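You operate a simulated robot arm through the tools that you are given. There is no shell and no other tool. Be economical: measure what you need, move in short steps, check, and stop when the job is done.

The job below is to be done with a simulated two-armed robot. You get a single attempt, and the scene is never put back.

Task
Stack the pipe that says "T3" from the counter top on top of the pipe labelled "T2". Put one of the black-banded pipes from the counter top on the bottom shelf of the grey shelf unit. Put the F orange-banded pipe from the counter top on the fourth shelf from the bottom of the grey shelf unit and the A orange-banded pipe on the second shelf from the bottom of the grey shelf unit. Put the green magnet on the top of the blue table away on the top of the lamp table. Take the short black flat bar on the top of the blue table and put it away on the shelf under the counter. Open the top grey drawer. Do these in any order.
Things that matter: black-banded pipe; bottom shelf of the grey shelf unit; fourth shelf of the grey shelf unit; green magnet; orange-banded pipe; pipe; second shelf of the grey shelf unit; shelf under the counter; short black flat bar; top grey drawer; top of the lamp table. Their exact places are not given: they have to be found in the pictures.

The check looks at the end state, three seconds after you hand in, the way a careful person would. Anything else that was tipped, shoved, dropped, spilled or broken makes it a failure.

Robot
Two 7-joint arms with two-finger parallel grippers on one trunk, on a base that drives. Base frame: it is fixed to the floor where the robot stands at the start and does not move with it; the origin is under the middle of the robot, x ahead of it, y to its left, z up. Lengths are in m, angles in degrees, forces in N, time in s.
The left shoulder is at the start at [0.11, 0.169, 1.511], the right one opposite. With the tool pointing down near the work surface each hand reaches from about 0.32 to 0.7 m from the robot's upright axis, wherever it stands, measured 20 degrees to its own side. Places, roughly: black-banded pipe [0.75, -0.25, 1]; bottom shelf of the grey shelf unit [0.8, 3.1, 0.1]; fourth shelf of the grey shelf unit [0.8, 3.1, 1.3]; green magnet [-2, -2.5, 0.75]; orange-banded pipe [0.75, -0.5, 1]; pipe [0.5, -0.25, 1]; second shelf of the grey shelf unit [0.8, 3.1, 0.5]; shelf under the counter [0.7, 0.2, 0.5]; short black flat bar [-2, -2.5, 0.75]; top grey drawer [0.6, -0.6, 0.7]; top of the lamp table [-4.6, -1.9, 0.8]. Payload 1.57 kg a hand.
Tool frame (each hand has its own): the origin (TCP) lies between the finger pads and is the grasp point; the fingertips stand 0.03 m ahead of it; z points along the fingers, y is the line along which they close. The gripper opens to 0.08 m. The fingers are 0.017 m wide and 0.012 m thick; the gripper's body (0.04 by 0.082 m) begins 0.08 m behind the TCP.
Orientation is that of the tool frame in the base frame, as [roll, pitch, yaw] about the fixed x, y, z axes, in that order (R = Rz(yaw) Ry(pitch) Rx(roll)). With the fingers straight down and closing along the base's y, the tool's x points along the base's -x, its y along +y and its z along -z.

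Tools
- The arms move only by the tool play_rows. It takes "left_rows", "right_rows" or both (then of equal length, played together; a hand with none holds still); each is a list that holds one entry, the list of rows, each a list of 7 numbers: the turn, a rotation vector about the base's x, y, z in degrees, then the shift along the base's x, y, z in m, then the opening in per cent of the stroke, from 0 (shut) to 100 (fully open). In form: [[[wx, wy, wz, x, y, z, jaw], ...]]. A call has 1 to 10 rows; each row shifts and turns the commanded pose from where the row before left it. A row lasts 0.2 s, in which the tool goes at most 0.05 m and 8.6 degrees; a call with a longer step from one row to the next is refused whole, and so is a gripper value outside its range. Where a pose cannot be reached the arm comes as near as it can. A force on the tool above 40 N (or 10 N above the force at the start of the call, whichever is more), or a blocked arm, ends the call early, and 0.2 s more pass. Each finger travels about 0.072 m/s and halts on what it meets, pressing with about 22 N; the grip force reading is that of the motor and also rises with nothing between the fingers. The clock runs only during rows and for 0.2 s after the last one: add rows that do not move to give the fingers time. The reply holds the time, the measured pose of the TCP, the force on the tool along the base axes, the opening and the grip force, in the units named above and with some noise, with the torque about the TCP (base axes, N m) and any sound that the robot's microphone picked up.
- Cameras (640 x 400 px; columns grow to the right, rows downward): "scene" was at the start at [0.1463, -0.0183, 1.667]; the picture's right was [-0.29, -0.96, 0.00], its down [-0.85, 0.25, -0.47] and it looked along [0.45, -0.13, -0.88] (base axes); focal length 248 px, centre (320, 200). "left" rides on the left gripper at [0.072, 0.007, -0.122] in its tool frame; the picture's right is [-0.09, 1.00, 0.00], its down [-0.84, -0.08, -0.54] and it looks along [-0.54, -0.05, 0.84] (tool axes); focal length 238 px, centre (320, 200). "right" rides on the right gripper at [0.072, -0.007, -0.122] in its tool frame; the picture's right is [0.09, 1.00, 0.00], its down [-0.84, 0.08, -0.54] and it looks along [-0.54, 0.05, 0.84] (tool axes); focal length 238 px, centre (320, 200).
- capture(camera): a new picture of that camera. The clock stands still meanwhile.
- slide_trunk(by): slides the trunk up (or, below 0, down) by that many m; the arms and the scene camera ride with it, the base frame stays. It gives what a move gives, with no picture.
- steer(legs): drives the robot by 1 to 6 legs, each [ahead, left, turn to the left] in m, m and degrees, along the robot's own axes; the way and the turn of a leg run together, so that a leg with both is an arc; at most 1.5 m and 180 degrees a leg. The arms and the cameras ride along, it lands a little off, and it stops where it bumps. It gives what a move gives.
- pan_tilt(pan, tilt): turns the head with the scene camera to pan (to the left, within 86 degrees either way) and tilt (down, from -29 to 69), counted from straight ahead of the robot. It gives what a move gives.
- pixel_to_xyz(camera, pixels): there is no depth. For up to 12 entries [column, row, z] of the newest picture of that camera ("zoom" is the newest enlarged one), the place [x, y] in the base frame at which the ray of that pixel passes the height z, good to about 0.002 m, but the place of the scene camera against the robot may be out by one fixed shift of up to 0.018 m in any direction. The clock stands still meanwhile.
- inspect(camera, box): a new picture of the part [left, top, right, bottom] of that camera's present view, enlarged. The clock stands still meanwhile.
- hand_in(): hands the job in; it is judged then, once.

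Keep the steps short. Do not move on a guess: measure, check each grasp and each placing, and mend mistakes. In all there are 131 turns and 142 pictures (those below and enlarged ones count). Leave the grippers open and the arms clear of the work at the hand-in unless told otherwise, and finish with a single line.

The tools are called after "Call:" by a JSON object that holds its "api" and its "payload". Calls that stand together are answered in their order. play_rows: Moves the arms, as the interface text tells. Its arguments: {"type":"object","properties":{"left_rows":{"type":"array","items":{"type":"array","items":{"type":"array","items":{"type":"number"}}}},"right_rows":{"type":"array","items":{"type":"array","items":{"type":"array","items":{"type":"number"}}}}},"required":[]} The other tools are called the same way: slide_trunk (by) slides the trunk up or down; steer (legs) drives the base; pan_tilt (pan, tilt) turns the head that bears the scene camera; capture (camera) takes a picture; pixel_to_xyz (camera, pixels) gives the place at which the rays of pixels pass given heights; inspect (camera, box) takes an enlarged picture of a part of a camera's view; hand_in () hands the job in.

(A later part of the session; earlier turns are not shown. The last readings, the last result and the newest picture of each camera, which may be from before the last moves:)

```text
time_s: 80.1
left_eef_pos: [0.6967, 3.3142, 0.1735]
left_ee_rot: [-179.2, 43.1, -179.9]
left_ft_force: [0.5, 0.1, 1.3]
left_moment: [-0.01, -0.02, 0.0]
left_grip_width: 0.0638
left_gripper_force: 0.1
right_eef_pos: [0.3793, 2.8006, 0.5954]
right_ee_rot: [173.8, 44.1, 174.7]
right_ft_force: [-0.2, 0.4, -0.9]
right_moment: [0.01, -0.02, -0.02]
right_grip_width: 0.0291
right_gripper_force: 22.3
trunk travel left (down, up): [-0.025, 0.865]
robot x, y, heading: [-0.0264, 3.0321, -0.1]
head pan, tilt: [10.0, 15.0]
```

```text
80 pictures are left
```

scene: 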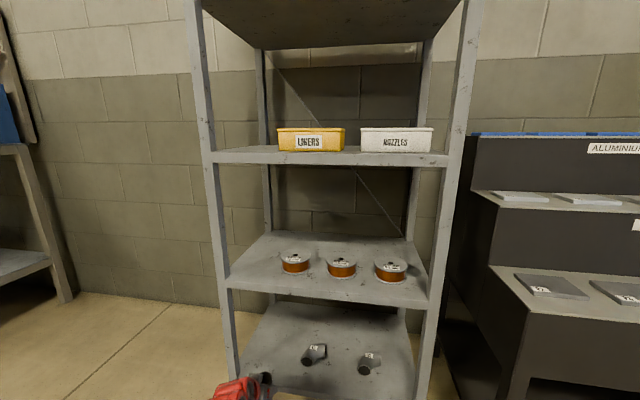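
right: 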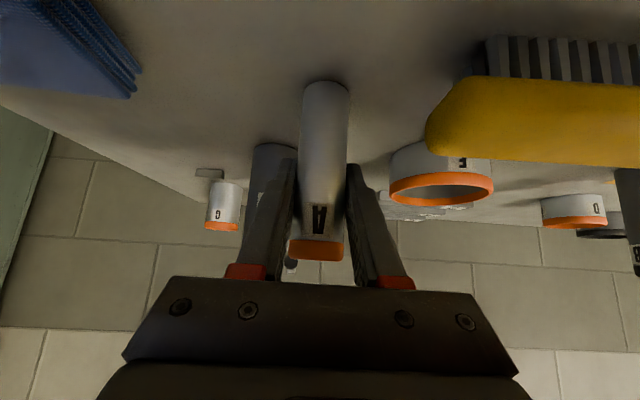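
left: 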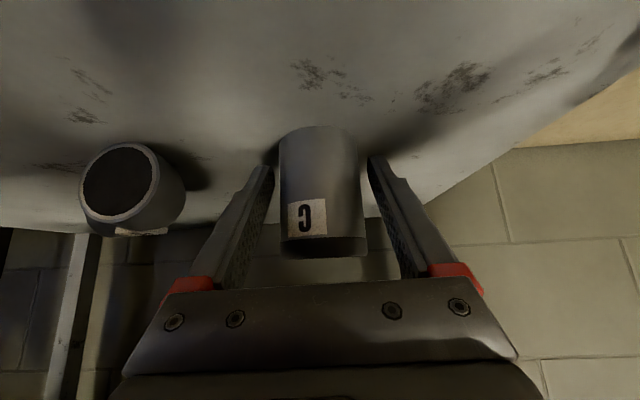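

Free. I withdraw with the arm straight back, then drive back 0.45 m and look.

Call:
{"api": "play_rows", "payload": {"left_rows": [[[0, 0, 0, -0.02, 0, 0.006, 85], [0, 0, 0, -0.03, 0, 0.008, 85], [0, 0, 0, -0.03, 0, 0.01, 85], [0, 0, 0, -0.03, 0, 0.01, 85]]]}}

Call:
{"api": "steer", "payload": {"legs": [[-0.5, 0, 0]]}}

Call:
{"api": "inspect", "payload": {"camera": "scene", "box": [240, 180, 420, 340]}}

```text
time_s: 81.1
left_eef_pos: [0.5898, 3.314, 0.2187]
left_ee_rot: [-179.6, 43.7, 179.8]
left_ft_force: [0.0, 0.5, -0.2]
left_moment: [0.03, 0.02, 0.0]
left_grip_width: 0.068
left_gripper_force: 0.0
right_eef_pos: [0.3784, 2.7981, 0.5978]
right_ee_rot: [173.7, 44.1, 174.6]
right_ft_force: [-0.5, -0.5, -1.4]
right_moment: [0.02, -0.01, 0.0]
right_grip_width: 0.0296
right_gripper_force: 21.7
trunk travel left (down, up): [-0.025, 0.865]
robot x, y, heading: [-0.0264, 3.0261, -0.0]
head pan, tilt: [10.0, 15.0]
```

```text
time_s: 84.0
left_eef_pos: [0.0858, 3.3136, 0.2169]
left_ee_rot: [-179.5, 43.4, 179.7]
left_ft_force: [-0.2, -0.1, -0.7]
left_moment: [0.02, -0.01, 0.01]
left_grip_width: 0.0679
left_gripper_force: 0.0
right_eef_pos: [-0.1244, 2.7993, 0.597]
right_ee_rot: [173.6, 44.3, 174.3]
right_ft_force: [0.8, -0.7, -0.8]
right_moment: [-0.01, -0.01, 0.01]
right_grip_width: 0.0291
right_gripper_force: 22.8
trunk travel left (down, up): [-0.025, 0.865]
robot x, y, heading: [-0.5326, 3.0263, -0.2]
head pan, tilt: [10.0, 15.0]
```

```text
2.50 times, centred on (330, 260) of scene
```

zoom: 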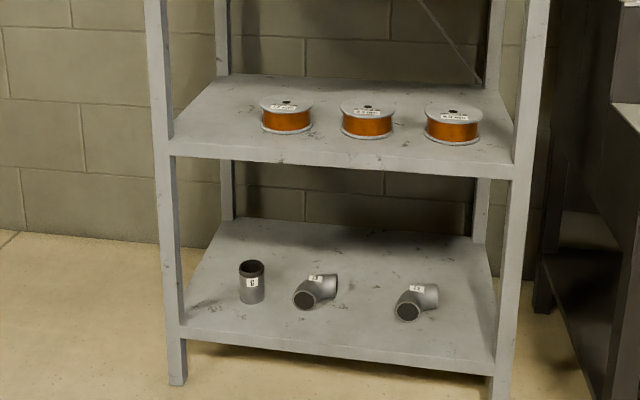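

C stands upright on the bottom shelf. Now A: I level the right hand, extend it, raise the trunk 0.1 m, and shift left 0.55 m.

Call:
{"api": "slide_trunk", "payload": {"by": 0.1}}

Call:
{"api": "play_rows", "payload": {"right_rows": [[[-2.1, -0.15, 0.7, 0.04, -0.005, 0, 0], [-2.1, -0.15, 0.7, 0.04, -0.005, 0, 0], [0, 0, 0, 0.04, -0.005, 0, 0], [0, 0, 0, 0.04, -0.005, 0, 0], [0, 0, 0, 0.04, 0, 0, 0], [0, 0, 0, 0, 0, 0, 0]]]}}

Call:
{"api": "steer", "payload": {"legs": [[0, 0.57, 0.2]]}}

Call:
{"api": "capture", "payload": {"camera": "scene"}}

Call:
{"api": "capture", "payload": {"camera": "right"}}

```text
time_s: 85.3
left_eef_pos: [0.0864, 3.3144, 0.3093]
left_ee_rot: [-179.3, 43.2, 179.9]
left_ft_force: [-0.9, 0.9, -0.2]
left_moment: [0.01, 0.0, -0.01]
left_grip_width: 0.0681
left_gripper_force: 0.0
right_eef_pos: [-0.1225, 2.7992, 0.6956]
right_ee_rot: [173.8, 44.2, 174.4]
right_ft_force: [-0.2, -0.3, -1.7]
right_moment: [-0.03, -0.01, -0.02]
right_grip_width: 0.0295
right_gripper_force: 22.4
trunk travel left (down, up): [-0.125, 0.765]
robot x, y, heading: [-0.528, 3.0245, -0.1]
head pan, tilt: [10.0, 15.0]
```

```text
time_s: 86.7
left_eef_pos: [0.086, 3.3153, 0.3106]
left_ee_rot: [-179.2, 43.3, 179.9]
left_ft_force: [0.3, -0.2, -0.8]
left_moment: [0.01, 0.0, -0.03]
left_grip_width: 0.068
left_gripper_force: 0.1
right_eef_pos: [0.0267, 2.7793, 0.694]
right_ee_rot: [179.5, 44.9, 180.0]
right_ft_force: [0.5, 0.0, -1.5]
right_moment: [-0.03, 0.03, 0.0]
right_grip_width: 0.0292
right_gripper_force: 21.8
right hand out of reach, approached as far as the arm can: row 4, 5
trunk travel left (down, up): [-0.125, 0.765]
robot x, y, heading: [-0.526, 3.0292, -0.2]
head pan, tilt: [10.0, 15.0]
```

```text
time_s: 90.0
left_eef_pos: [0.0878, 3.8843, 0.3092]
left_ee_rot: [-179.2, 43.3, -179.9]
left_ft_force: [-1.1, 0.7, -0.3]
left_moment: [0.0, -0.03, -0.01]
left_grip_width: 0.0681
left_gripper_force: 0.0
right_eef_pos: [0.0286, 3.3508, 0.6929]
right_ee_rot: [179.5, 44.9, -179.9]
right_ft_force: [-0.2, -0.8, -1.6]
right_moment: [-0.02, -0.02, -0.01]
right_grip_width: 0.029
right_gripper_force: 21.8
trunk travel left (down, up): [-0.125, 0.765]
robot x, y, heading: [-0.5257, 3.5948, -0.1]
head pan, tilt: [10.0, 15.0]
```

```text
78 pictures are left
```

scene: 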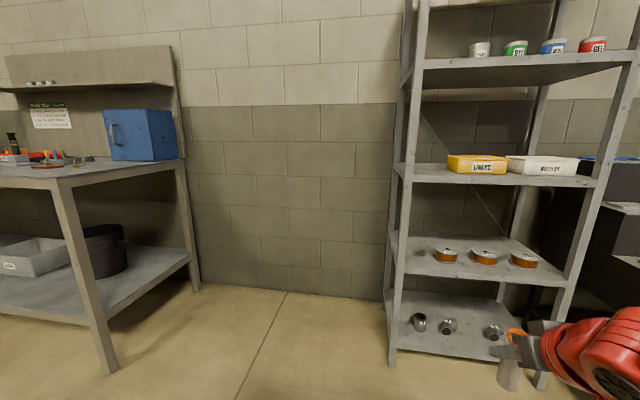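

```text
77 pictures are left
```

right: 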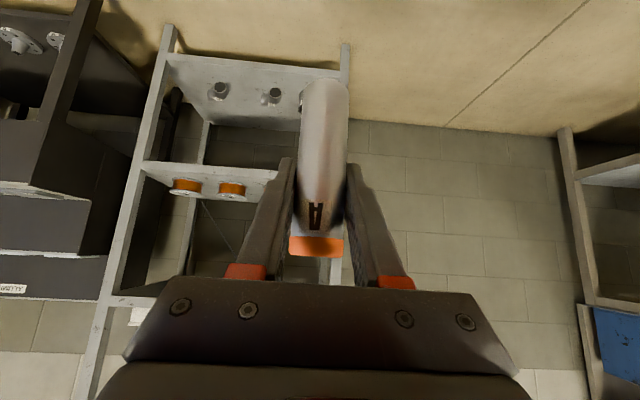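

A is at y≈3.351 between spool and post. I lower the right hand 0.06 m and drive in, first 0.45 m.

Call:
{"api": "play_rows", "payload": {"right_rows": [[[0, 0, 0, 0, 0, -0.03, 0], [0, 0, 0, 0, 0, -0.03, 0], [0, 0, 0, 0, 0, 0, 0]]]}}

Call:
{"api": "steer", "payload": {"legs": [[0.48, 0, 0.1]]}}

Call:
{"api": "capture", "payload": {"camera": "right"}}

Call:
{"api": "pan_tilt", "payload": {"pan": -25, "tilt": 20}}

Call:
{"api": "capture", "payload": {"camera": "scene"}}

```text
time_s: 90.8
left_eef_pos: [0.0872, 3.8856, 0.3093]
left_ee_rot: [-179.3, 43.3, -180.0]
left_ft_force: [0.2, -0.6, 1.0]
left_moment: [0.0, -0.05, 0.01]
left_grip_width: 0.0681
left_gripper_force: 0.0
right_eef_pos: [0.0278, 3.3499, 0.6331]
right_ee_rot: [179.5, 44.8, -179.7]
right_ft_force: [-0.2, -0.5, -2.4]
right_moment: [0.01, 0.01, -0.04]
right_grip_width: 0.0292
right_gripper_force: 21.7
trunk travel left (down, up): [-0.125, 0.765]
robot x, y, heading: [-0.5268, 3.5966, 0.0]
head pan, tilt: [10.0, 15.0]
```

```text
time_s: 93.7
left_eef_pos: [0.5705, 3.8862, 0.3098]
left_ee_rot: [-179.2, 43.3, -179.8]
left_ft_force: [0.6, 0.3, 0.0]
left_moment: [0.0, 0.01, -0.01]
left_grip_width: 0.0679
left_gripper_force: 0.2
right_eef_pos: [0.5114, 3.3511, 0.6334]
right_ee_rot: [179.5, 44.8, -179.7]
right_ft_force: [0.3, 0.1, -1.5]
right_moment: [0.0, -0.02, 0.0]
right_grip_width: 0.0295
right_gripper_force: 21.6
trunk travel left (down, up): [-0.125, 0.765]
robot x, y, heading: [-0.0439, 3.5912, 0.2]
head pan, tilt: [10.0, 15.0]
```

```text
76 pictures are left
```

right: 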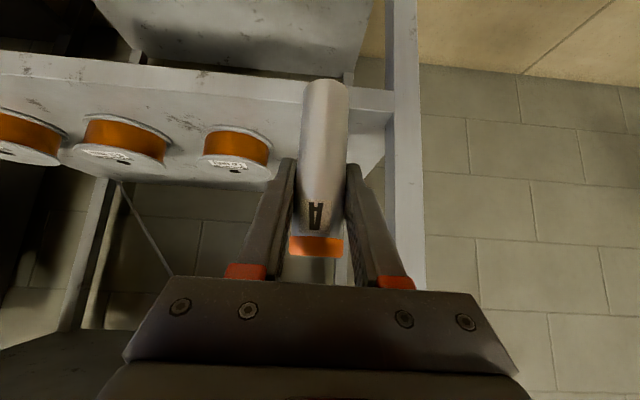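

```text
time_s: 94.7
left_eef_pos: [0.5697, 3.8858, 0.3098]
left_ee_rot: [-179.2, 43.4, -179.7]
left_ft_force: [0.0, -0.6, -0.6]
left_moment: [-0.01, 0.01, 0.01]
left_grip_width: 0.0679
left_gripper_force: 0.0
right_eef_pos: [0.5126, 3.3518, 0.6337]
right_ee_rot: [179.6, 44.9, -179.8]
right_ft_force: [0.3, -0.2, -0.7]
right_moment: [-0.02, 0.0, -0.02]
right_grip_width: 0.0292
right_gripper_force: 21.8
trunk travel left (down, up): [-0.125, 0.765]
robot x, y, heading: [-0.0438, 3.5924, 0.2]
head pan, tilt: [-25.0, 20.0]
```

```text
75 pictures are left
```

scene: 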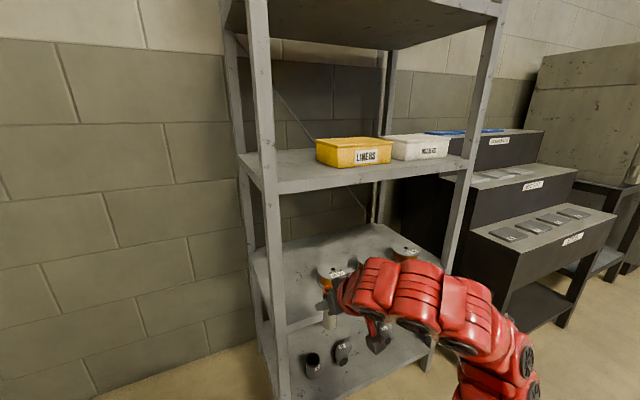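

Clear on both sides. I drive the last 0.155 m.

Call:
{"api": "steer", "payload": {"legs": [[0.155, 0, 0]]}}

Call:
{"api": "capture", "payload": {"camera": "right"}}

```text
time_s: 96.1
left_eef_pos: [0.7238, 3.8867, 0.3112]
left_ee_rot: [-179.2, 43.3, -179.9]
left_ft_force: [1.2, -1.4, 0.2]
left_moment: [-0.02, -0.01, 0.03]
left_grip_width: 0.068
left_gripper_force: 0.2
right_eef_pos: [0.6658, 3.3515, 0.6328]
right_ee_rot: [179.4, 44.9, -179.7]
right_ft_force: [-0.9, -1.4, -1.5]
right_moment: [-0.01, 0.0, 0.01]
right_grip_width: 0.0294
right_gripper_force: 22.0
trunk travel left (down, up): [-0.125, 0.765]
robot x, y, heading: [0.111, 3.5969, -0.0]
head pan, tilt: [-25.0, 20.0]
```

```text
74 pictures are left
```

right: 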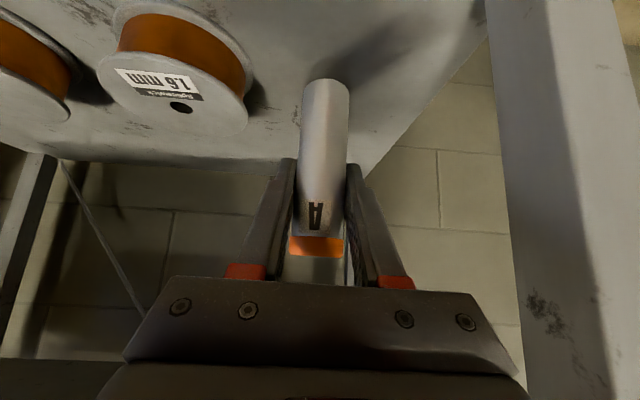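

Clear. I lower in steps, checking force.

Call:
{"api": "play_rows", "payload": {"right_rows": [[[0, 0, 0, 0, 0, -0.02, 0], [0, 0, 0, 0, 0, -0.012, 0], [0, 0, 0, 0, 0, 0, 0]]]}}

Call:
{"api": "play_rows", "payload": {"right_rows": [[[0, 0, 0, 0, 0, -0.004, 0], [0, 0, 0, 0, 0, 0, 0]]]}}

Call:
{"api": "capture", "payload": {"camera": "right"}}

```text
time_s: 96.9
left_eef_pos: [0.7247, 3.8862, 0.3119]
left_ee_rot: [-179.2, 43.3, -179.9]
left_ft_force: [0.2, -0.5, -0.4]
left_moment: [0.01, -0.03, 0.0]
left_grip_width: 0.0681
left_gripper_force: 0.1
right_eef_pos: [0.667, 3.3484, 0.6092]
right_ee_rot: [179.6, 45.0, -179.8]
right_ft_force: [-1.6, -0.6, -1.5]
right_moment: [0.01, 0.02, 0.02]
right_grip_width: 0.0293
right_gripper_force: 22.2
right hand out of reach, approached as far as the arm can: row 2
trunk travel left (down, up): [-0.125, 0.765]
robot x, y, heading: [0.1088, 3.5983, -0.3]
head pan, tilt: [-25.0, 20.0]
```

```text
time_s: 97.5
left_eef_pos: [0.7249, 3.8875, 0.3116]
left_ee_rot: [-179.2, 43.3, -179.9]
left_ft_force: [0.3, -0.6, 0.0]
left_moment: [0.0, 0.03, 0.02]
left_grip_width: 0.068
left_gripper_force: 0.0
right_eef_pos: [0.6676, 3.3492, 0.6039]
right_ee_rot: [179.5, 44.8, -179.7]
right_ft_force: [-0.7, 0.3, -1.4]
right_moment: [0.02, -0.02, 0.01]
right_grip_width: 0.0293
right_gripper_force: 21.5
trunk travel left (down, up): [-0.125, 0.765]
robot x, y, heading: [0.1129, 3.5958, -0.1]
head pan, tilt: [-25.0, 20.0]
```

```text
73 pictures are left
```

right: 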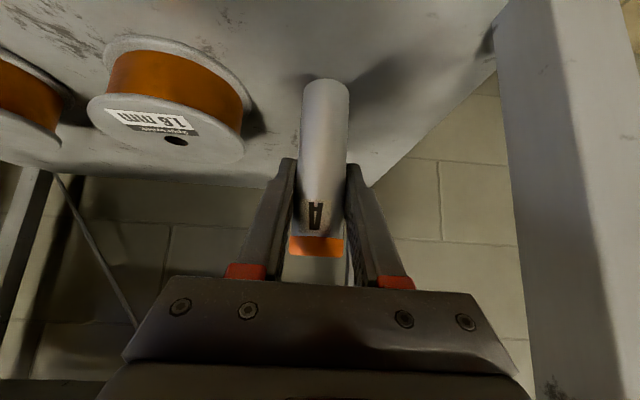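

Call:
{"api": "play_rows", "payload": {"right_rows": [[[0, 0, 0, 0, 0, -0.006, 0], [0, 0, 0, 0, 0, 0, 0]]]}}

Call:
{"api": "play_rows", "payload": {"right_rows": [[[0, 0, 0, 0, 0, -0.004, 0], [0, 0, 0, 0, 0, 0, 0]]]}}

Call:
{"api": "play_rows", "payload": {"right_rows": [[[0, 0, 0, 0, 0, -0.003, 0], [0, 0, 0, 0, 0, 0, 0]]]}}

```text
time_s: 98.1
left_eef_pos: [0.7254, 3.8862, 0.31]
left_ee_rot: [-179.2, 43.3, -179.9]
left_ft_force: [0.4, 0.4, 0.2]
left_moment: [0.04, 0.02, 0.03]
left_grip_width: 0.0681
left_gripper_force: 0.2
right_eef_pos: [0.6684, 3.3498, 0.6053]
right_ee_rot: [179.6, 44.8, -179.7]
right_ft_force: [0.0, -0.3, -1.8]
right_moment: [0.0, 0.03, -0.01]
right_grip_width: 0.0292
right_gripper_force: 21.3
right hand out of reach, approached as far as the arm can: row 1
trunk travel left (down, up): [-0.125, 0.765]
robot x, y, heading: [0.1119, 3.5963, 0.2]
head pan, tilt: [-25.0, 20.0]
```

```text
time_s: 98.7
left_eef_pos: [0.7246, 3.8872, 0.3104]
left_ee_rot: [-179.2, 43.3, -179.9]
left_ft_force: [-0.4, 0.2, 0.2]
left_moment: [0.01, 0.03, -0.02]
left_grip_width: 0.0682
left_gripper_force: 0.0
right_eef_pos: [0.6678, 3.348, 0.602]
right_ee_rot: [179.4, 44.7, -179.7]
right_ft_force: [0.0, -0.3, -1.7]
right_moment: [0.02, 0.0, -0.02]
right_grip_width: 0.0292
right_gripper_force: 21.2
trunk travel left (down, up): [-0.125, 0.765]
robot x, y, heading: [0.1103, 3.598, 0.3]
head pan, tilt: [-25.0, 20.0]
```

```text
time_s: 99.3
left_eef_pos: [0.7257, 3.8861, 0.311]
left_ee_rot: [-179.3, 43.3, -179.9]
left_ft_force: [-0.4, 1.2, -0.9]
left_moment: [-0.01, -0.02, 0.01]
left_grip_width: 0.0679
left_gripper_force: 0.1
right_eef_pos: [0.6696, 3.3486, 0.6011]
right_ee_rot: [179.4, 44.8, -179.6]
right_ft_force: [0.0, 0.4, -1.8]
right_moment: [0.01, 0.01, -0.03]
right_grip_width: 0.0291
right_gripper_force: 21.9
right hand out of reach, approached as far as the arm can: row 1
trunk travel left (down, up): [-0.125, 0.765]
robot x, y, heading: [0.1103, 3.5978, 0.2]
head pan, tilt: [-25.0, 20.0]
```

The arm is at its limit here, so I lower with the trunk in 1 cm and smaller steps.

Call:
{"api": "slide_trunk", "payload": {"by": -0.01}}

Call:
{"api": "slide_trunk", "payload": {"by": -0.004}}

Call:
{"api": "capture", "payload": {"camera": "right"}}

```text
time_s: 99.8
left_eef_pos: [0.724, 3.8865, 0.3019]
left_ee_rot: [-179.3, 43.3, -179.9]
left_ft_force: [0.5, 1.7, -0.9]
left_moment: [0.01, -0.01, 0.0]
left_grip_width: 0.0682
left_gripper_force: 0.0
right_eef_pos: [0.6675, 3.3481, 0.5925]
right_ee_rot: [179.4, 44.8, -179.7]
right_ft_force: [0.2, 0.8, -1.4]
right_moment: [-0.01, 0.0, -0.02]
right_grip_width: 0.029
right_gripper_force: 21.8
trunk travel left (down, up): [-0.115, 0.775]
robot x, y, heading: [0.1125, 3.5969, 0.4]
head pan, tilt: [-25.0, 20.0]
```

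```text
time_s: 100.4
left_eef_pos: [0.7252, 3.8865, 0.2967]
left_ee_rot: [-179.4, 43.2, -179.9]
left_ft_force: [-0.2, -0.2, -0.3]
left_moment: [-0.01, 0.06, 0.05]
left_grip_width: 0.0685
left_gripper_force: 0.1
right_eef_pos: [0.669, 3.3501, 0.5876]
right_ee_rot: [179.5, 44.7, -179.6]
right_ft_force: [-0.3, 0.3, -2.3]
right_moment: [-0.01, -0.01, 0.02]
right_grip_width: 0.0291
right_gripper_force: 22.3
trunk travel left (down, up): [-0.111, 0.779]
robot x, y, heading: [0.1087, 3.5972, 0.1]
head pan, tilt: [-25.0, 20.0]
```

```text
72 pictures are left
```

right: 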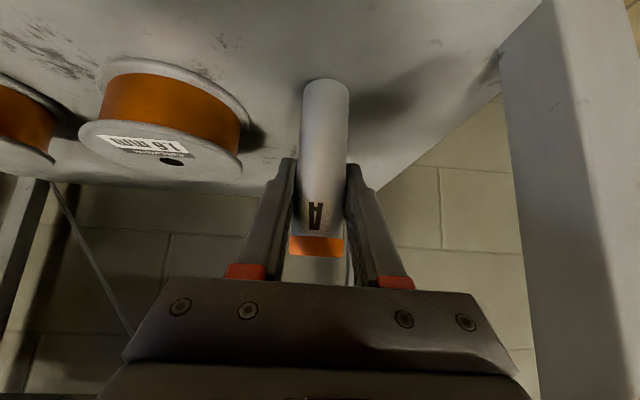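

Still no contact; base at ≈0.527. Further small steps.

Call:
{"api": "slide_trunk", "payload": {"by": -0.006}}

Call:
{"api": "slide_trunk", "payload": {"by": -0.004}}

Call:
{"api": "slide_trunk", "payload": {"by": -0.003}}

```text
time_s: 100.9
left_eef_pos: [0.7245, 3.8865, 0.2916]
left_ee_rot: [-179.2, 43.4, -179.8]
left_ft_force: [-0.2, -0.2, -0.8]
left_moment: [0.01, -0.01, 0.01]
left_grip_width: 0.068
left_gripper_force: 0.0
right_eef_pos: [0.6686, 3.3488, 0.584]
right_ee_rot: [179.3, 45.0, -179.7]
right_ft_force: [3.7, -0.7, 18.5]
right_moment: [-0.33, -0.24, 0.04]
right_grip_width: 0.0293
right_gripper_force: 22.1
trunk travel left (down, up): [-0.105, 0.785]
robot x, y, heading: [0.1128, 3.5964, -0.1]
head pan, tilt: [-25.0, 20.0]
```

```text
time_s: 101.5
left_eef_pos: [0.7241, 3.886, 0.2881]
left_ee_rot: [-179.2, 43.5, -179.9]
left_ft_force: [-0.1, 0.6, 0.0]
left_moment: [-0.01, 0.01, -0.02]
left_grip_width: 0.0679
left_gripper_force: 0.0
right_eef_pos: [0.6678, 3.3489, 0.5791]
right_ee_rot: [179.4, 44.8, -179.7]
right_ft_force: [0.3, -0.3, 16.6]
right_moment: [-0.17, -0.13, 0.01]
right_grip_width: 0.0292
right_gripper_force: 22.8
trunk travel left (down, up): [-0.101, 0.789]
robot x, y, heading: [0.1098, 3.5945, 0.1]
head pan, tilt: [-25.0, 20.0]
```

```text
time_s: 102.0
left_eef_pos: [0.7242, 3.8856, 0.2833]
left_ee_rot: [-179.1, 43.4, -179.8]
left_ft_force: [-0.1, -0.6, 0.1]
left_moment: [-0.02, 0.04, -0.01]
left_grip_width: 0.068
left_gripper_force: 0.1
right_eef_pos: [0.6684, 3.3485, 0.5765]
right_ee_rot: [179.5, 44.8, -179.7]
right_ft_force: [0.3, -0.2, 16.2]
right_moment: [-0.17, -0.12, 0.03]
right_grip_width: 0.0291
right_gripper_force: 22.2
trunk travel left (down, up): [-0.098, 0.792]
robot x, y, heading: [0.1098, 3.596, -0.1]
head pan, tilt: [-25.0, 20.0]
```

A stands on the shelf (contact). I open and withdraw straight back.

Call:
{"api": "play_rows", "payload": {"right_rows": [[[0, 0, 0, 0, 0, 0, 20], [0, 0, 0, 0, 0, 0, 70], [0, 0, 0, 0, 0, 0, 75], [0, 0, 0, 0, 0, 0, 75]]]}}

Call:
{"api": "capture", "payload": {"camera": "right"}}

```text
time_s: 103.0
left_eef_pos: [0.7245, 3.8867, 0.2839]
left_ee_rot: [-179.1, 43.3, -179.9]
left_ft_force: [0.3, -0.4, 0.6]
left_moment: [0.0, 0.01, -0.02]
left_grip_width: 0.0682
left_gripper_force: 0.1
right_eef_pos: [0.6681, 3.3483, 0.5746]
right_ee_rot: [179.4, 44.7, -179.7]
right_ft_force: [-0.5, -0.3, -1.1]
right_moment: [-0.02, 0.0, 0.03]
right_grip_width: 0.0598
right_gripper_force: 0.1
trunk travel left (down, up): [-0.098, 0.792]
robot x, y, heading: [0.1116, 3.5987, 0.1]
head pan, tilt: [-25.0, 20.0]
```

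```text
71 pictures are left
```

right: 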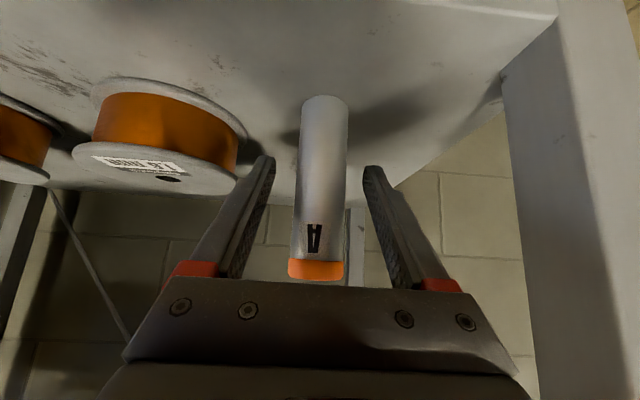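

A is free and upright. I withdraw the arm back a bit, then drive back 0.6 m and view.

Call:
{"api": "play_rows", "payload": {"right_rows": [[[0, 0, 0, -0.025, 0, 0, 75], [0, 0, 0, -0.03, 0, 0, 75], [0, 0, 0, -0.03, 0, 0, 75]]]}}

Call:
{"api": "steer", "payload": {"legs": [[-0.65, 0, 0]]}}

Call:
{"api": "capture", "payload": {"camera": "scene"}}

```text
time_s: 103.8
left_eef_pos: [0.724, 3.8871, 0.2842]
left_ee_rot: [-179.2, 43.3, -179.9]
left_ft_force: [-0.5, -0.7, 0.9]
left_moment: [0.02, 0.02, 0.03]
left_grip_width: 0.0679
left_gripper_force: 0.1
right_eef_pos: [0.669, 3.3479, 0.5743]
right_ee_rot: [179.5, 44.8, -179.7]
right_ft_force: [0.3, 1.1, 0.0]
right_moment: [-0.01, 0.03, 0.01]
right_grip_width: 0.06
right_gripper_force: 0.0
right hand out of reach, approached as far as the arm can: row 1, 2, 3
trunk travel left (down, up): [-0.098, 0.792]
robot x, y, heading: [0.107, 3.5981, -0.2]
head pan, tilt: [-25.0, 20.0]
```

```text
time_s: 107.4
left_eef_pos: [0.0725, 3.8839, 0.2831]
left_ee_rot: [-179.2, 43.2, -180.0]
left_ft_force: [-0.9, 0.2, -0.1]
left_moment: [-0.01, 0.0, 0.04]
left_grip_width: 0.068
left_gripper_force: 0.1
right_eef_pos: [0.0144, 3.3473, 0.576]
right_ee_rot: [179.4, 44.7, -179.9]
right_ft_force: [0.1, 0.2, -0.1]
right_moment: [0.0, -0.02, -0.01]
right_grip_width: 0.0601
right_gripper_force: 0.0
trunk travel left (down, up): [-0.098, 0.792]
robot x, y, heading: [-0.5431, 3.5942, -0.3]
head pan, tilt: [-25.0, 20.0]
```

```text
70 pictures are left
```

scene: 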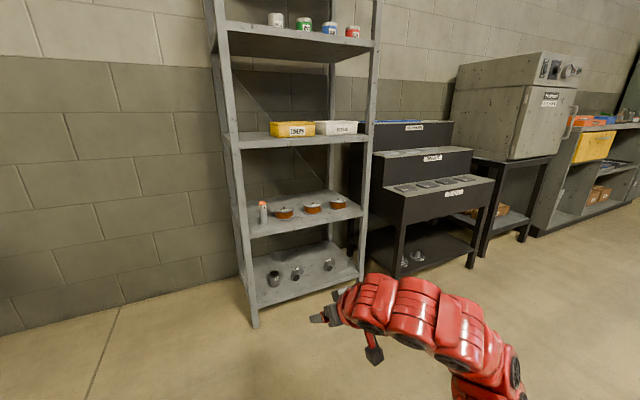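

A stands upright on the second shelf. Now back to the counter for F: raise the trunk, raise the left hand out of the way, and strafe right.

Call:
{"api": "slide_trunk", "payload": {"by": 0.4}}

Call:
{"api": "play_rows", "payload": {"left_rows": [[[0, 0, 0, 0.012, 0, 0.042, 85], [0, 0, 0, 0.012, 0, 0.042, 85], [0, 0, 0, 0.012, 0, 0.042, 85], [0, 0, 0, 0.012, 0, 0.042, 85], [0, 0, 0, 0.012, 0, 0.042, 85], [0, 0, 0, 0.012, 0, 0.042, 85], [0, 0, 0, 0.012, 0, 0.042, 85], [0, 0, 0, 0.012, 0, 0.042, 85]]], "right_rows": [[[0, 2, 0, -0.015, 0, 0.02, 100], [0, 2, 0, -0.015, 0, 0.02, 100], [0, 2, 0, -0.015, 0, 0.02, 100], [0, 2, 0, -0.015, 0, 0.02, 100], [0, 2, 0, -0.015, 0, 0.02, 100], [0, 2, 0, -0.015, 0, 0.02, 100], [0, 2, 0, -0.015, 0, 0.02, 100], [0, 2, 0, -0.015, 0, 0.02, 100]]]}}

Call:
{"api": "steer", "payload": {"legs": [[-0.06, 0, 0.3], [0, -1.5, 0], [0, -1.5, 0], [0, -0.86, 0]]}}

Call:
{"api": "pan_tilt", "payload": {"pan": -15, "tilt": 45}}

Call:
{"api": "capture", "payload": {"camera": "scene"}}

```text
time_s: 111.2
left_eef_pos: [0.0723, 3.8856, 0.6829]
left_ee_rot: [-179.2, 43.3, 179.9]
left_ft_force: [-0.2, 0.1, 0.1]
left_moment: [0.0, 0.01, -0.02]
left_grip_width: 0.0681
left_gripper_force: 0.1
right_eef_pos: [0.0145, 3.3465, 0.9734]
right_ee_rot: [179.5, 44.8, -179.9]
right_ft_force: [-0.3, 0.0, -0.8]
right_moment: [-0.01, 0.01, 0.01]
right_grip_width: 0.0601
right_gripper_force: 0.2
trunk travel left (down, up): [-0.498, 0.392]
robot x, y, heading: [-0.5463, 3.5947, -0.3]
head pan, tilt: [-25.0, 20.0]
```

```text
time_s: 113.0
left_eef_pos: [0.1686, 3.884, 1.0234]
left_ee_rot: [-179.3, 43.4, 179.9]
left_ft_force: [-0.3, -0.1, 0.4]
left_moment: [0.02, 0.01, -0.01]
left_grip_width: 0.068
left_gripper_force: 0.0
right_eef_pos: [-0.1571, 3.3431, 1.0413]
right_ee_rot: [179.2, 28.9, 179.9]
right_ft_force: [1.3, 0.8, -1.4]
right_moment: [-0.01, -0.01, 0.06]
right_grip_width: 0.0798
right_gripper_force: 0.1
right hand out of reach, approached as far as the arm can: row 4, 5, 6, 7, 8
trunk travel left (down, up): [-0.498, 0.392]
robot x, y, heading: [-0.5445, 3.593, -0.3]
head pan, tilt: [-25.0, 20.0]
```

```text
time_s: 132.2
left_eef_pos: [0.1011, 0.029, 1.0213]
left_ee_rot: [-179.3, 43.3, 179.9]
left_ft_force: [-0.3, -0.3, 0.6]
left_moment: [0.0, 0.0, 0.01]
left_grip_width: 0.0679
left_gripper_force: 0.1
right_eef_pos: [-0.2237, -0.5115, 1.0409]
right_ee_rot: [179.3, 28.8, 180.0]
right_ft_force: [-0.2, 0.5, 0.9]
right_moment: [0.01, -0.01, 0.02]
right_grip_width: 0.0799
right_gripper_force: 0.0
trunk travel left (down, up): [-0.498, 0.392]
robot x, y, heading: [-0.6057, -0.2567, -0.2]
head pan, tilt: [-25.0, 20.0]
```

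```text
time_s: 133.1
left_eef_pos: [0.1024, 0.0314, 1.0212]
left_ee_rot: [-179.3, 43.3, 179.9]
left_ft_force: [0.3, -0.2, 0.1]
left_moment: [0.0, 0.01, 0.01]
left_grip_width: 0.0678
left_gripper_force: 0.1
right_eef_pos: [-0.2232, -0.5121, 1.0414]
right_ee_rot: [179.2, 28.9, 180.0]
right_ft_force: [0.1, 0.0, -0.5]
right_moment: [0.0, 0.0, 0.02]
right_grip_width: 0.0802
right_gripper_force: 0.2
trunk travel left (down, up): [-0.498, 0.392]
robot x, y, heading: [-0.6095, -0.258, 0.1]
head pan, tilt: [-15.0, 45.0]
```

```text
69 pictures are left
```

scene: 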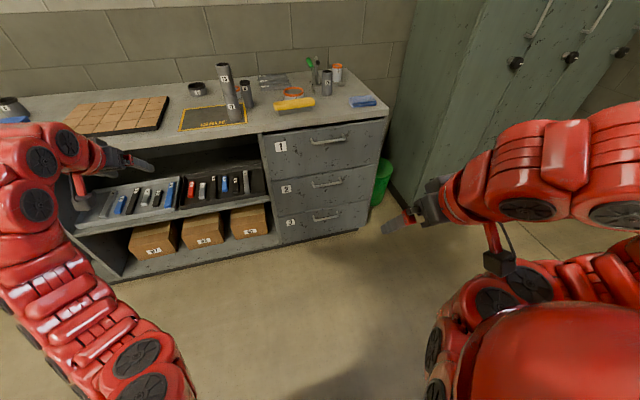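

Everything is in order. I drive forward 0.59 m to bring the right hand in front of F, then measure F from the right camera.

Call:
{"api": "steer", "payload": {"legs": [[0.59, 0.01, 0]]}}

Call:
{"api": "play_rows", "payload": {"right_rows": [[[0, 0, 0, 0.04, 0, 0.02, 100], [0, 0, 0, 0.04, 0, 0.01, 100], [0, 0, 0, 0.04, 0, 0, 100], [0, 0, 0, 0.03, 0, 0, 100], [0, 0, 0, 0, 0, 0, 100]]]}}

Call:
{"api": "capture", "payload": {"camera": "right"}}

```text
time_s: 136.4
left_eef_pos: [0.6927, 0.0444, 1.0204]
left_ee_rot: [-179.3, 43.3, -179.8]
left_ft_force: [-0.6, 0.1, -0.4]
left_moment: [0.01, 0.01, -0.02]
left_grip_width: 0.068
left_gripper_force: 0.1
right_eef_pos: [0.3705, -0.4998, 1.0399]
right_ee_rot: [179.2, 28.9, -179.8]
right_ft_force: [-1.3, -0.4, -0.3]
right_moment: [0.0, 0.02, 0.03]
right_grip_width: 0.0801
right_gripper_force: 0.1
trunk travel left (down, up): [-0.498, 0.392]
robot x, y, heading: [-0.0167, -0.2451, 0.2]
head pan, tilt: [-15.0, 45.0]
```

```text
time_s: 137.6
left_eef_pos: [0.6926, 0.0428, 1.0199]
left_ee_rot: [-179.4, 43.3, -179.8]
left_ft_force: [0.1, 0.0, 0.4]
left_moment: [0.01, 0.01, -0.03]
left_grip_width: 0.0679
left_gripper_force: 0.1
right_eef_pos: [0.46, -0.5007, 0.9862]
right_ee_rot: [179.2, 29.3, -179.7]
right_ft_force: [0.4, 0.5, 0.6]
right_moment: [0.01, 0.02, -0.04]
right_grip_width: 0.08
right_gripper_force: 0.2
right hand out of reach, approached as far as the arm can: row 1, 2, 3, 4
trunk travel left (down, up): [-0.498, 0.392]
robot x, y, heading: [-0.0167, -0.2485, -0.1]
head pan, tilt: [-15.0, 45.0]
```

```text
68 pictures are left
```

right: 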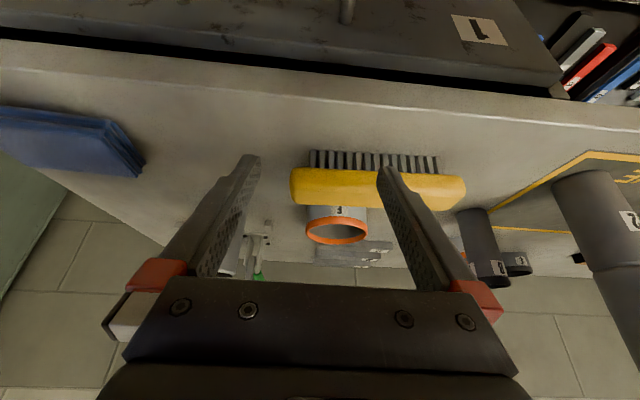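

The arm sagged near its limit at this trunk height. I raise the trunk 0.17 m and then extend again.

Call:
{"api": "slide_trunk", "payload": {"by": 0.17}}

Call:
{"api": "play_rows", "payload": {"right_rows": [[[0, 0, 0, 0.04, 0, 0, 100], [0, 0, 0, 0.04, 0, 0, 100], [0, 0, 0, 0.04, 0, -0.02, 100], [0, 0, 0, 0, 0, 0, 100]]]}}

Call:
{"api": "capture", "payload": {"camera": "right"}}

```text
time_s: 139.6
left_eef_pos: [0.6918, 0.043, 1.19]
left_ee_rot: [-179.3, 43.3, -179.7]
left_ft_force: [0.7, 0.2, -0.3]
left_moment: [-0.01, -0.04, 0.0]
left_grip_width: 0.0681
left_gripper_force: 0.0
right_eef_pos: [0.46, -0.5009, 1.156]
right_ee_rot: [179.1, 29.2, -179.6]
right_ft_force: [-0.1, 0.8, -0.6]
right_moment: [0.0, 0.0, -0.02]
right_grip_width: 0.0801
right_gripper_force: 0.1
trunk travel left (down, up): [-0.668, 0.222]
robot x, y, heading: [-0.0183, -0.249, 0.3]
head pan, tilt: [-15.0, 45.0]
```

```text
time_s: 140.6
left_eef_pos: [0.6931, 0.0435, 1.1889]
left_ee_rot: [-179.2, 43.3, -179.8]
left_ft_force: [-0.1, 0.7, 0.3]
left_moment: [-0.02, 0.02, 0.02]
left_grip_width: 0.0679
left_gripper_force: 0.1
right_eef_pos: [0.5105, -0.502, 1.1232]
right_ee_rot: [179.1, 29.6, -179.6]
right_ft_force: [1.2, 0.2, -1.1]
right_moment: [0.01, -0.01, 0.0]
right_grip_width: 0.0796
right_gripper_force: 0.1
right hand out of reach, approached as far as the arm can: row 1, 2, 3
trunk travel left (down, up): [-0.668, 0.222]
robot x, y, heading: [-0.0158, -0.2499, 0.1]
head pan, tilt: [-15.0, 45.0]
```

```text
67 pictures are left
```

right: 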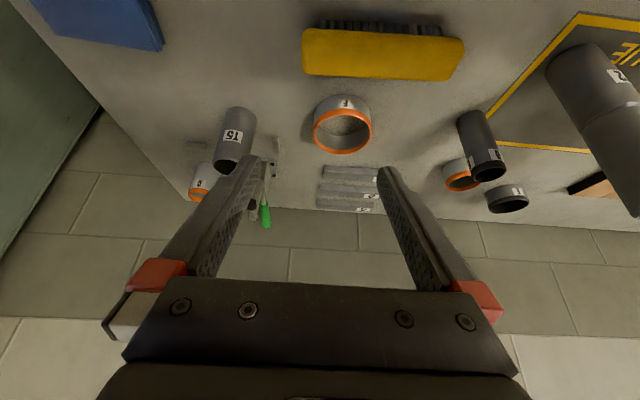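

F's rim is now well seen: centre (342,129), edges at columns 313 and 372. I measure.

Call:
{"api": "pixel_to_xyz", "payload": {"camera": "right", "pixels": [[342, 130, 0.94], [342, 130, 0.95], [313, 131, 0.94], [372, 128, 0.94], [313, 131, 0.95], [372, 128, 0.95], [341, 108, 0.903], [342, 152, 0.95], [302, 70, 0.95], [305, 30, 0.94], [215, 145, 0.903], [450, 65, 0.95]]}}

```text
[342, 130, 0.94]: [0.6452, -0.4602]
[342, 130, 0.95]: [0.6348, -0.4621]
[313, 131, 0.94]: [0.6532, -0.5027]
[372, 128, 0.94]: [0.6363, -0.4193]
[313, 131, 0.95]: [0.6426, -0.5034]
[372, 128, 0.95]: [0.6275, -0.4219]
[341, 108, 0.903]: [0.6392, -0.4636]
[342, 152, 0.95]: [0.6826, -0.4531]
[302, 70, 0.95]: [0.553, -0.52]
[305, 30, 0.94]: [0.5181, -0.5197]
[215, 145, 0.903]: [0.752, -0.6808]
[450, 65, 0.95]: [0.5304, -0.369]
```

F's centre is (0.644,-0.461), outer ø≈0.083, wider than the jaw, so I grip its right wall at y≈-0.500. I move to the pre-grasp.

Call:
{"api": "play_rows", "payload": {"right_rows": [[[0, 0, 0, 0.02, 0, -0.035, 100], [0, 0, 0, 0.034, 0, -0.03, 100], [0, 0, 0, 0.034, 0.002, -0.026, 100], [0, 0, 0, 0, 0, 0, 100]]]}}

Call:
{"api": "capture", "payload": {"camera": "right"}}

```text
time_s: 141.6
left_eef_pos: [0.6925, 0.0429, 1.1907]
left_ee_rot: [-179.3, 43.4, -179.8]
left_ft_force: [0.1, 0.0, -0.1]
left_moment: [0.0, 0.01, -0.02]
left_grip_width: 0.0679
left_gripper_force: 0.0
right_eef_pos: [0.5971, -0.4985, 1.0337]
right_ee_rot: [179.2, 29.2, -179.6]
right_ft_force: [0.0, 0.2, -0.1]
right_moment: [0.02, -0.01, 0.0]
right_grip_width: 0.08
right_gripper_force: 0.1
trunk travel left (down, up): [-0.668, 0.222]
robot x, y, heading: [-0.0163, -0.2461, -0.2]
head pan, tilt: [-15.0, 45.0]
```

```text
66 pictures are left
```

right: 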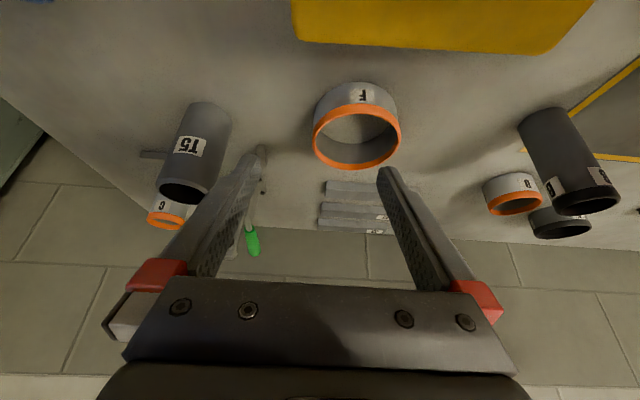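

The wall's left side (column ~316) lines up with the hand's axis (320). I descend along the tool with a 3 mm correction and look before closing.

Call:
{"api": "play_rows", "payload": {"right_rows": [[[0, 0, 0, 0.0165, -0.002, -0.029, 100], [0, 0, 0, 0.0165, -0.001, -0.029, 100], [0, 0, 0, 0.0165, 0, -0.029, 100], [0, 0, 0, 0, 0, 0, 100]]]}}

Call:
{"api": "capture", "payload": {"camera": "right"}}

```text
time_s: 142.6
left_eef_pos: [0.6928, 0.0425, 1.1914]
left_ee_rot: [-179.3, 43.2, -179.8]
left_ft_force: [0.2, 0.3, 1.2]
left_moment: [0.02, 0.02, 0.01]
left_grip_width: 0.0678
left_gripper_force: 0.0
right_eef_pos: [0.6473, -0.5027, 0.9455]
right_ee_rot: [179.2, 29.2, -179.7]
right_ft_force: [0.0, 0.5, -0.1]
right_moment: [0.01, -0.01, 0.0]
right_grip_width: 0.0801
right_gripper_force: 0.0
trunk travel left (down, up): [-0.668, 0.222]
robot x, y, heading: [-0.0176, -0.2495, -0.0]
head pan, tilt: [-15.0, 45.0]
```

```text
65 pictures are left
```

right: 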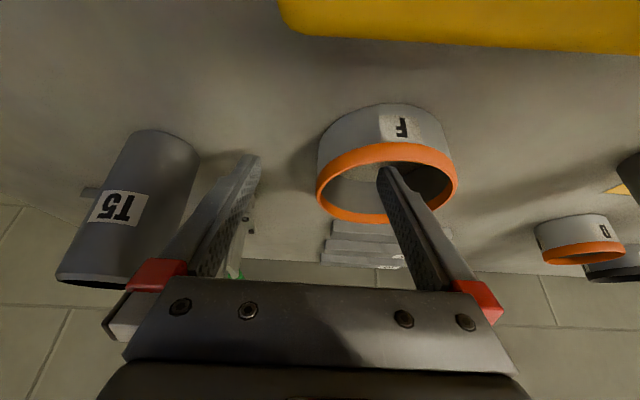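

One finger is inside F, the other outside. I close the jaw.

Call:
{"api": "play_rows", "payload": {"right_rows": [[[0, 0, 0, 0, 0, 0, 50], [0, 0, 0, 0, 0, 0, 0], [0, 0, 0, 0, 0, 0, 0], [0, 0, 0, 0, 0, 0, 0], [0, 0, 0, 0, 0, 0, 0]]]}}

Call:
{"api": "play_rows", "payload": {"right_rows": [[[0, 0, 0, 0, 0, 0.02, 0], [0, 0, 0, 0, 0, 0.03, 0], [0, 0, 0, 0, 0, 0.03, 0], [0, 0, 0, 0, 0, 0, 0]]]}}

Call:
{"api": "capture", "payload": {"camera": "right"}}

```text
time_s: 143.8
left_eef_pos: [0.6931, 0.0439, 1.1896]
left_ee_rot: [-179.2, 43.2, -179.8]
left_ft_force: [-0.5, 0.1, 0.0]
left_moment: [0.02, 0.04, -0.01]
left_grip_width: 0.0682
left_gripper_force: 0.0
right_eef_pos: [0.648, -0.5015, 0.9449]
right_ee_rot: [179.2, 29.1, -179.8]
right_ft_force: [-0.3, 0.2, 1.1]
right_moment: [-0.08, -0.05, -0.02]
right_grip_width: 0.0044
right_gripper_force: 21.7
trunk travel left (down, up): [-0.668, 0.222]
robot x, y, heading: [-0.0164, -0.2482, -0.0]
head pan, tilt: [-15.0, 45.0]
```

```text
time_s: 144.8
left_eef_pos: [0.6925, 0.0434, 1.1895]
left_ee_rot: [-179.3, 43.3, -179.9]
left_ft_force: [0.8, 0.6, -0.3]
left_moment: [0.01, -0.03, -0.01]
left_grip_width: 0.0682
left_gripper_force: 0.1
right_eef_pos: [0.6484, -0.5013, 1.0257]
right_ee_rot: [179.2, 29.2, -179.6]
right_ft_force: [0.9, -0.3, -2.9]
right_moment: [-0.09, 0.01, 0.02]
right_grip_width: 0.0043
right_gripper_force: 21.4
trunk travel left (down, up): [-0.668, 0.222]
robot x, y, heading: [-0.0177, -0.2471, 0.1]
head pan, tilt: [-15.0, 45.0]
```

```text
64 pictures are left
```

right: 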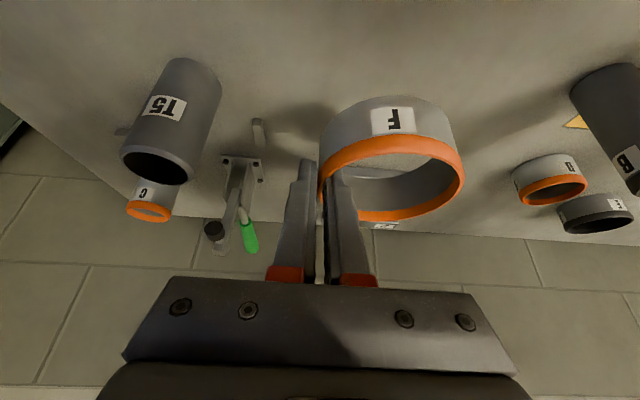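

F is held level by its wall (0.0043 m). I lift it higher, back off, and return to the shelf unit with the trunk raised.

Call:
{"api": "play_rows", "payload": {"right_rows": [[[0, 0, 0, 0, 0, 0.03, 0], [0, 0, 0, 0, 0, 0.03, 0]]]}}

Call:
{"api": "steer", "payload": {"legs": [[-0.6, 0, 0], [0, 1.5, 0], [0, 1.5, 0], [0, 0.75, 0]]}}

Call:
{"api": "slide_trunk", "payload": {"by": 0.22}}

Call:
{"api": "pan_tilt", "payload": {"pan": -12, "tilt": 20}}

Call:
{"api": "capture", "payload": {"camera": "scene"}}

```text
time_s: 145.4
left_eef_pos: [0.693, 0.0426, 1.1892]
left_ee_rot: [-179.1, 43.2, -179.8]
left_ft_force: [0.9, 0.0, 0.8]
left_moment: [-0.01, 0.03, 0.0]
left_grip_width: 0.0677
left_gripper_force: 0.1
right_eef_pos: [0.6465, -0.5024, 1.0823]
right_ee_rot: [179.0, 29.4, -179.7]
right_ft_force: [-0.1, -0.3, -3.0]
right_moment: [-0.13, 0.01, 0.0]
right_grip_width: 0.0042
right_gripper_force: 21.8
right hand out of reach, approached as far as the arm can: row 2
trunk travel left (down, up): [-0.668, 0.222]
robot x, y, heading: [-0.0191, -0.2484, -0.1]
head pan, tilt: [-15.0, 45.0]
```

```text
time_s: 166.4
left_eef_pos: [0.1237, 3.7639, 1.1899]
left_ee_rot: [-179.2, 43.3, 179.4]
left_ft_force: [0.1, 0.2, -0.5]
left_moment: [-0.01, 0.02, 0.02]
left_grip_width: 0.0679
left_gripper_force: 0.1
right_eef_pos: [0.0706, 3.2184, 1.0816]
right_ee_rot: [179.1, 29.6, 179.5]
right_ft_force: [0.0, 0.1, -2.2]
right_moment: [-0.07, -0.01, 0.0]
right_grip_width: 0.0036
right_gripper_force: 21.9
trunk travel left (down, up): [-0.668, 0.222]
robot x, y, heading: [-0.5844, 3.484, -0.7]
head pan, tilt: [-15.0, 45.0]
```

```text
time_s: 168.7
left_eef_pos: [0.1234, 3.7643, 1.41]
left_ee_rot: [-179.3, 43.3, 179.4]
left_ft_force: [0.7, 0.1, -1.5]
left_moment: [-0.01, 0.0, -0.01]
left_grip_width: 0.0679
left_gripper_force: 0.0
right_eef_pos: [0.072, 3.2187, 1.3009]
right_ee_rot: [179.1, 29.6, 179.5]
right_ft_force: [0.3, -1.1, -2.4]
right_moment: [-0.08, 0.03, -0.02]
right_grip_width: 0.0037
right_gripper_force: 22.0
trunk travel left (down, up): [-0.888, 0.002]
robot x, y, heading: [-0.591, 3.4827, -0.8]
head pan, tilt: [-15.0, 45.0]
```

```text
time_s: 169.6
left_eef_pos: [0.1228, 3.7644, 1.4099]
left_ee_rot: [-179.3, 43.3, 179.4]
left_ft_force: [0.7, 0.4, -0.6]
left_moment: [-0.04, -0.04, 0.01]
left_grip_width: 0.0679
left_gripper_force: 0.1
right_eef_pos: [0.0721, 3.218, 1.3028]
right_ee_rot: [179.1, 29.6, 179.5]
right_ft_force: [-0.4, 0.1, -2.4]
right_moment: [-0.1, 0.0, 0.02]
right_grip_width: 0.0035
right_gripper_force: 21.5
trunk travel left (down, up): [-0.888, 0.002]
robot x, y, heading: [-0.5914, 3.4797, -0.7]
head pan, tilt: [-12.0, 20.0]
```

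```text
63 pictures are left
```

scene: 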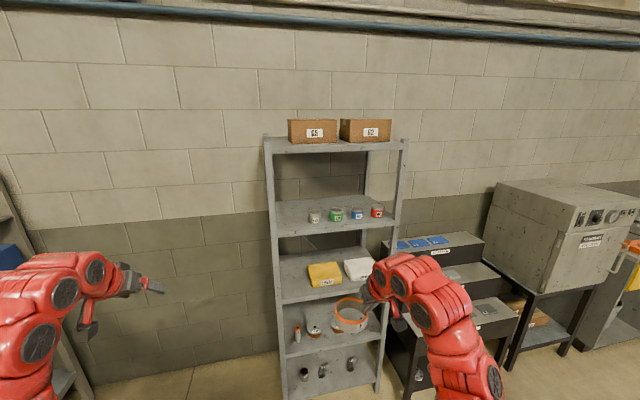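

I enlarge the fourth shelf and check F in the hand.

Call:
{"api": "inspect", "payload": {"camera": "scene", "box": [255, 160, 415, 260]}}

Call:
{"api": "capture", "payload": {"camera": "right"}}

```text
4.00 times, centred on (335, 210) of scene
```

zoom: 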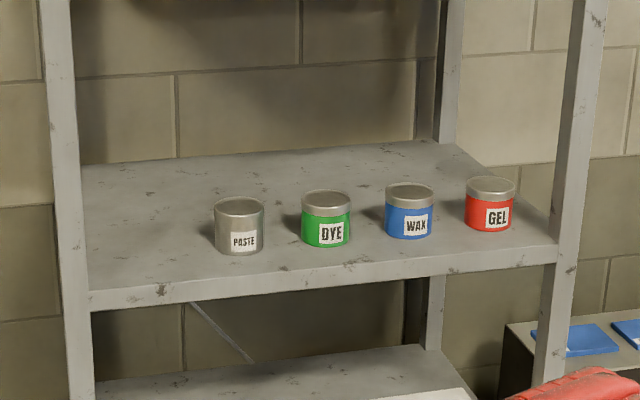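

```text
61 pictures are left
```

right: 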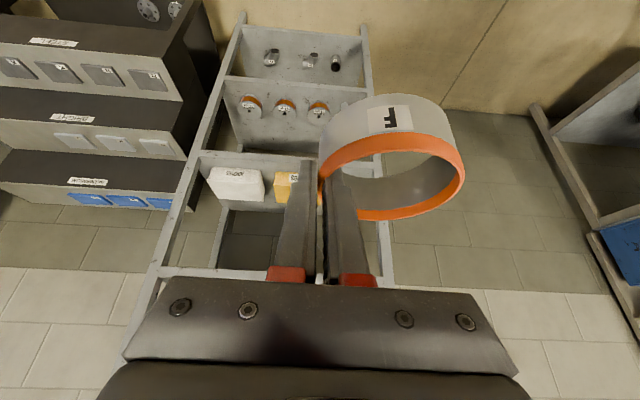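

Call:
{"api": "pixel_to_xyz", "payload": {"camera": "scene", "pixels": [[314.75, 221.25, 1.3], [314.75, 221.25, 1.33], [277.5, 232.5, 1.3], [277.5, 232.5, 1.33], [394.5, 220.75, 1.3], [394.5, 220.75, 1.33], [275.5, 202.5, 1.33], [336.5, 219.5, 1.33], [302, 229, 1.33], [302, 211, 1.33]]}}

```text
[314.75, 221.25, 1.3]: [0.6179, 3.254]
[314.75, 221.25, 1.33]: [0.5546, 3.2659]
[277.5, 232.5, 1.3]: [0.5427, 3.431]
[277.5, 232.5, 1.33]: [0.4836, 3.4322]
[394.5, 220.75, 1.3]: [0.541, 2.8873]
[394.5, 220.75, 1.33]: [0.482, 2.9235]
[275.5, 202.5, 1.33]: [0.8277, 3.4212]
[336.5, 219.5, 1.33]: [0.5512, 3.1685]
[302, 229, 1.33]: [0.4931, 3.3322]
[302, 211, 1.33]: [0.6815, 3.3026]
```

Cans stand around x≈0.68, PASTE at y≈3.25; free space on the left for F at y≈3.36. I straighten the heading, shift left 0.1 m, and raise the right hand.

Call:
{"api": "steer", "payload": {"legs": [[0, 0.1, 0.7]]}}

Call:
{"api": "play_rows", "payload": {"right_rows": [[[0, 0, 0, -0.02, 0, 0.02, 0], [0, 0, 0, -0.02, 0, 0.02, 0], [0, 0, 0, -0.02, 0, 0.02, 0], [0, 0, 0, -0.02, 0, 0.02, 0], [0, 0, 0, 0, 0, 0, 0]]]}}

```text
time_s: 170.8
left_eef_pos: [0.1198, 3.8692, 1.4116]
left_ee_rot: [-179.4, 43.3, 179.9]
left_ft_force: [0.4, 0.1, 0.4]
left_moment: [0.03, -0.01, 0.01]
left_grip_width: 0.068
left_gripper_force: 0.0
right_eef_pos: [0.0741, 3.3233, 1.3013]
right_ee_rot: [178.9, 29.6, -179.9]
right_ft_force: [-0.2, -0.7, -2.4]
right_moment: [-0.05, -0.03, 0.0]
right_grip_width: 0.0033
right_gripper_force: 21.7
trunk travel left (down, up): [-0.888, 0.002]
robot x, y, heading: [-0.5884, 3.5805, -0.1]
head pan, tilt: [-12.0, 20.0]
```

```text
time_s: 172.0
left_eef_pos: [0.1204, 3.8705, 1.4104]
left_ee_rot: [-179.3, 43.3, -180.0]
left_ft_force: [-0.7, 0.4, 0.6]
left_moment: [0.0, 0.0, -0.01]
left_grip_width: 0.068
left_gripper_force: 0.0
right_eef_pos: [0.0744, 3.3251, 1.3009]
right_ee_rot: [179.2, 29.5, -179.9]
right_ft_force: [-0.6, -0.9, -1.5]
right_moment: [-0.1, 0.0, 0.0]
right_grip_width: 0.0037
right_gripper_force: 22.4
right hand out of reach, approached as far as the arm can: row 1, 2, 3, 4
trunk travel left (down, up): [-0.888, 0.002]
robot x, y, heading: [-0.5928, 3.5815, 0.1]
head pan, tilt: [-12.0, 20.0]
```

The limit is in this wrist posture. I test whether yawing the hand (F stays level) frees more height.

Call:
{"api": "play_rows", "payload": {"right_rows": [[[0, 0, 8, -0.01, 0, 0.01, 0], [0, 0, 8, -0.01, 0, 0.01, 0], [0, 0, 8, -0.01, 0, 0.01, 0], [0, 0, 0, -0.01, 0, 0.02, 0], [0, 0, 0, -0.01, 0, 0.02, 0], [0, 0, 0, 0, 0, 0, 0]]]}}

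Call:
{"api": "play_rows", "payload": {"right_rows": [[[0, 0, -8, 0, 0, 0.01, 0], [0, 0, -8, 0, 0, 0.01, 0], [0, 0, -8, 0, 0, 0.01, 0], [0, 0, -8, 0, 0, 0.01, 0], [0, 0, -8, 0, 0, 0.02, 0], [0, 0, -8, 0, 0, 0.02, 0], [0, 0, 0, 0, 0, 0.02, 0]]]}}

```text
time_s: 173.4
left_eef_pos: [0.121, 3.8713, 1.4097]
left_ee_rot: [-179.3, 43.2, 180.0]
left_ft_force: [-0.5, -0.3, 0.3]
left_moment: [0.02, -0.01, -0.02]
left_grip_width: 0.0682
left_gripper_force: 0.1
right_eef_pos: [0.0304, 3.3315, 1.3101]
right_ee_rot: [179.0, 29.8, -155.8]
right_ft_force: [0.5, -0.3, -2.5]
right_moment: [-0.07, -0.01, 0.03]
right_grip_width: 0.0033
right_gripper_force: 22.1
right hand out of reach, approached as far as the arm can: row 2, 3, 4, 5
trunk travel left (down, up): [-0.888, 0.002]
robot x, y, heading: [-0.5907, 3.5822, -0.2]
head pan, tilt: [-12.0, 20.0]
```

```text
time_s: 175.0
left_eef_pos: [0.1199, 3.872, 1.4093]
left_ee_rot: [-179.3, 43.2, -180.0]
left_ft_force: [0.1, -0.4, -0.1]
left_moment: [-0.01, 0.0, -0.03]
left_grip_width: 0.0683
left_gripper_force: 0.1
right_eef_pos: [0.033, 3.3555, 1.3137]
right_ee_rot: [179.1, 29.7, -159.9]
right_ft_force: [0.1, -1.0, -1.1]
right_moment: [-0.08, -0.02, 0.01]
right_grip_width: 0.0035
right_gripper_force: 22.1
right hand out of reach, approached as far as the arm can: row 1, 2, 3, 4, 5, 6, 7
trunk travel left (down, up): [-0.888, 0.002]
robot x, y, heading: [-0.59, 3.5794, -0.1]
head pan, tilt: [-12.0, 20.0]
```

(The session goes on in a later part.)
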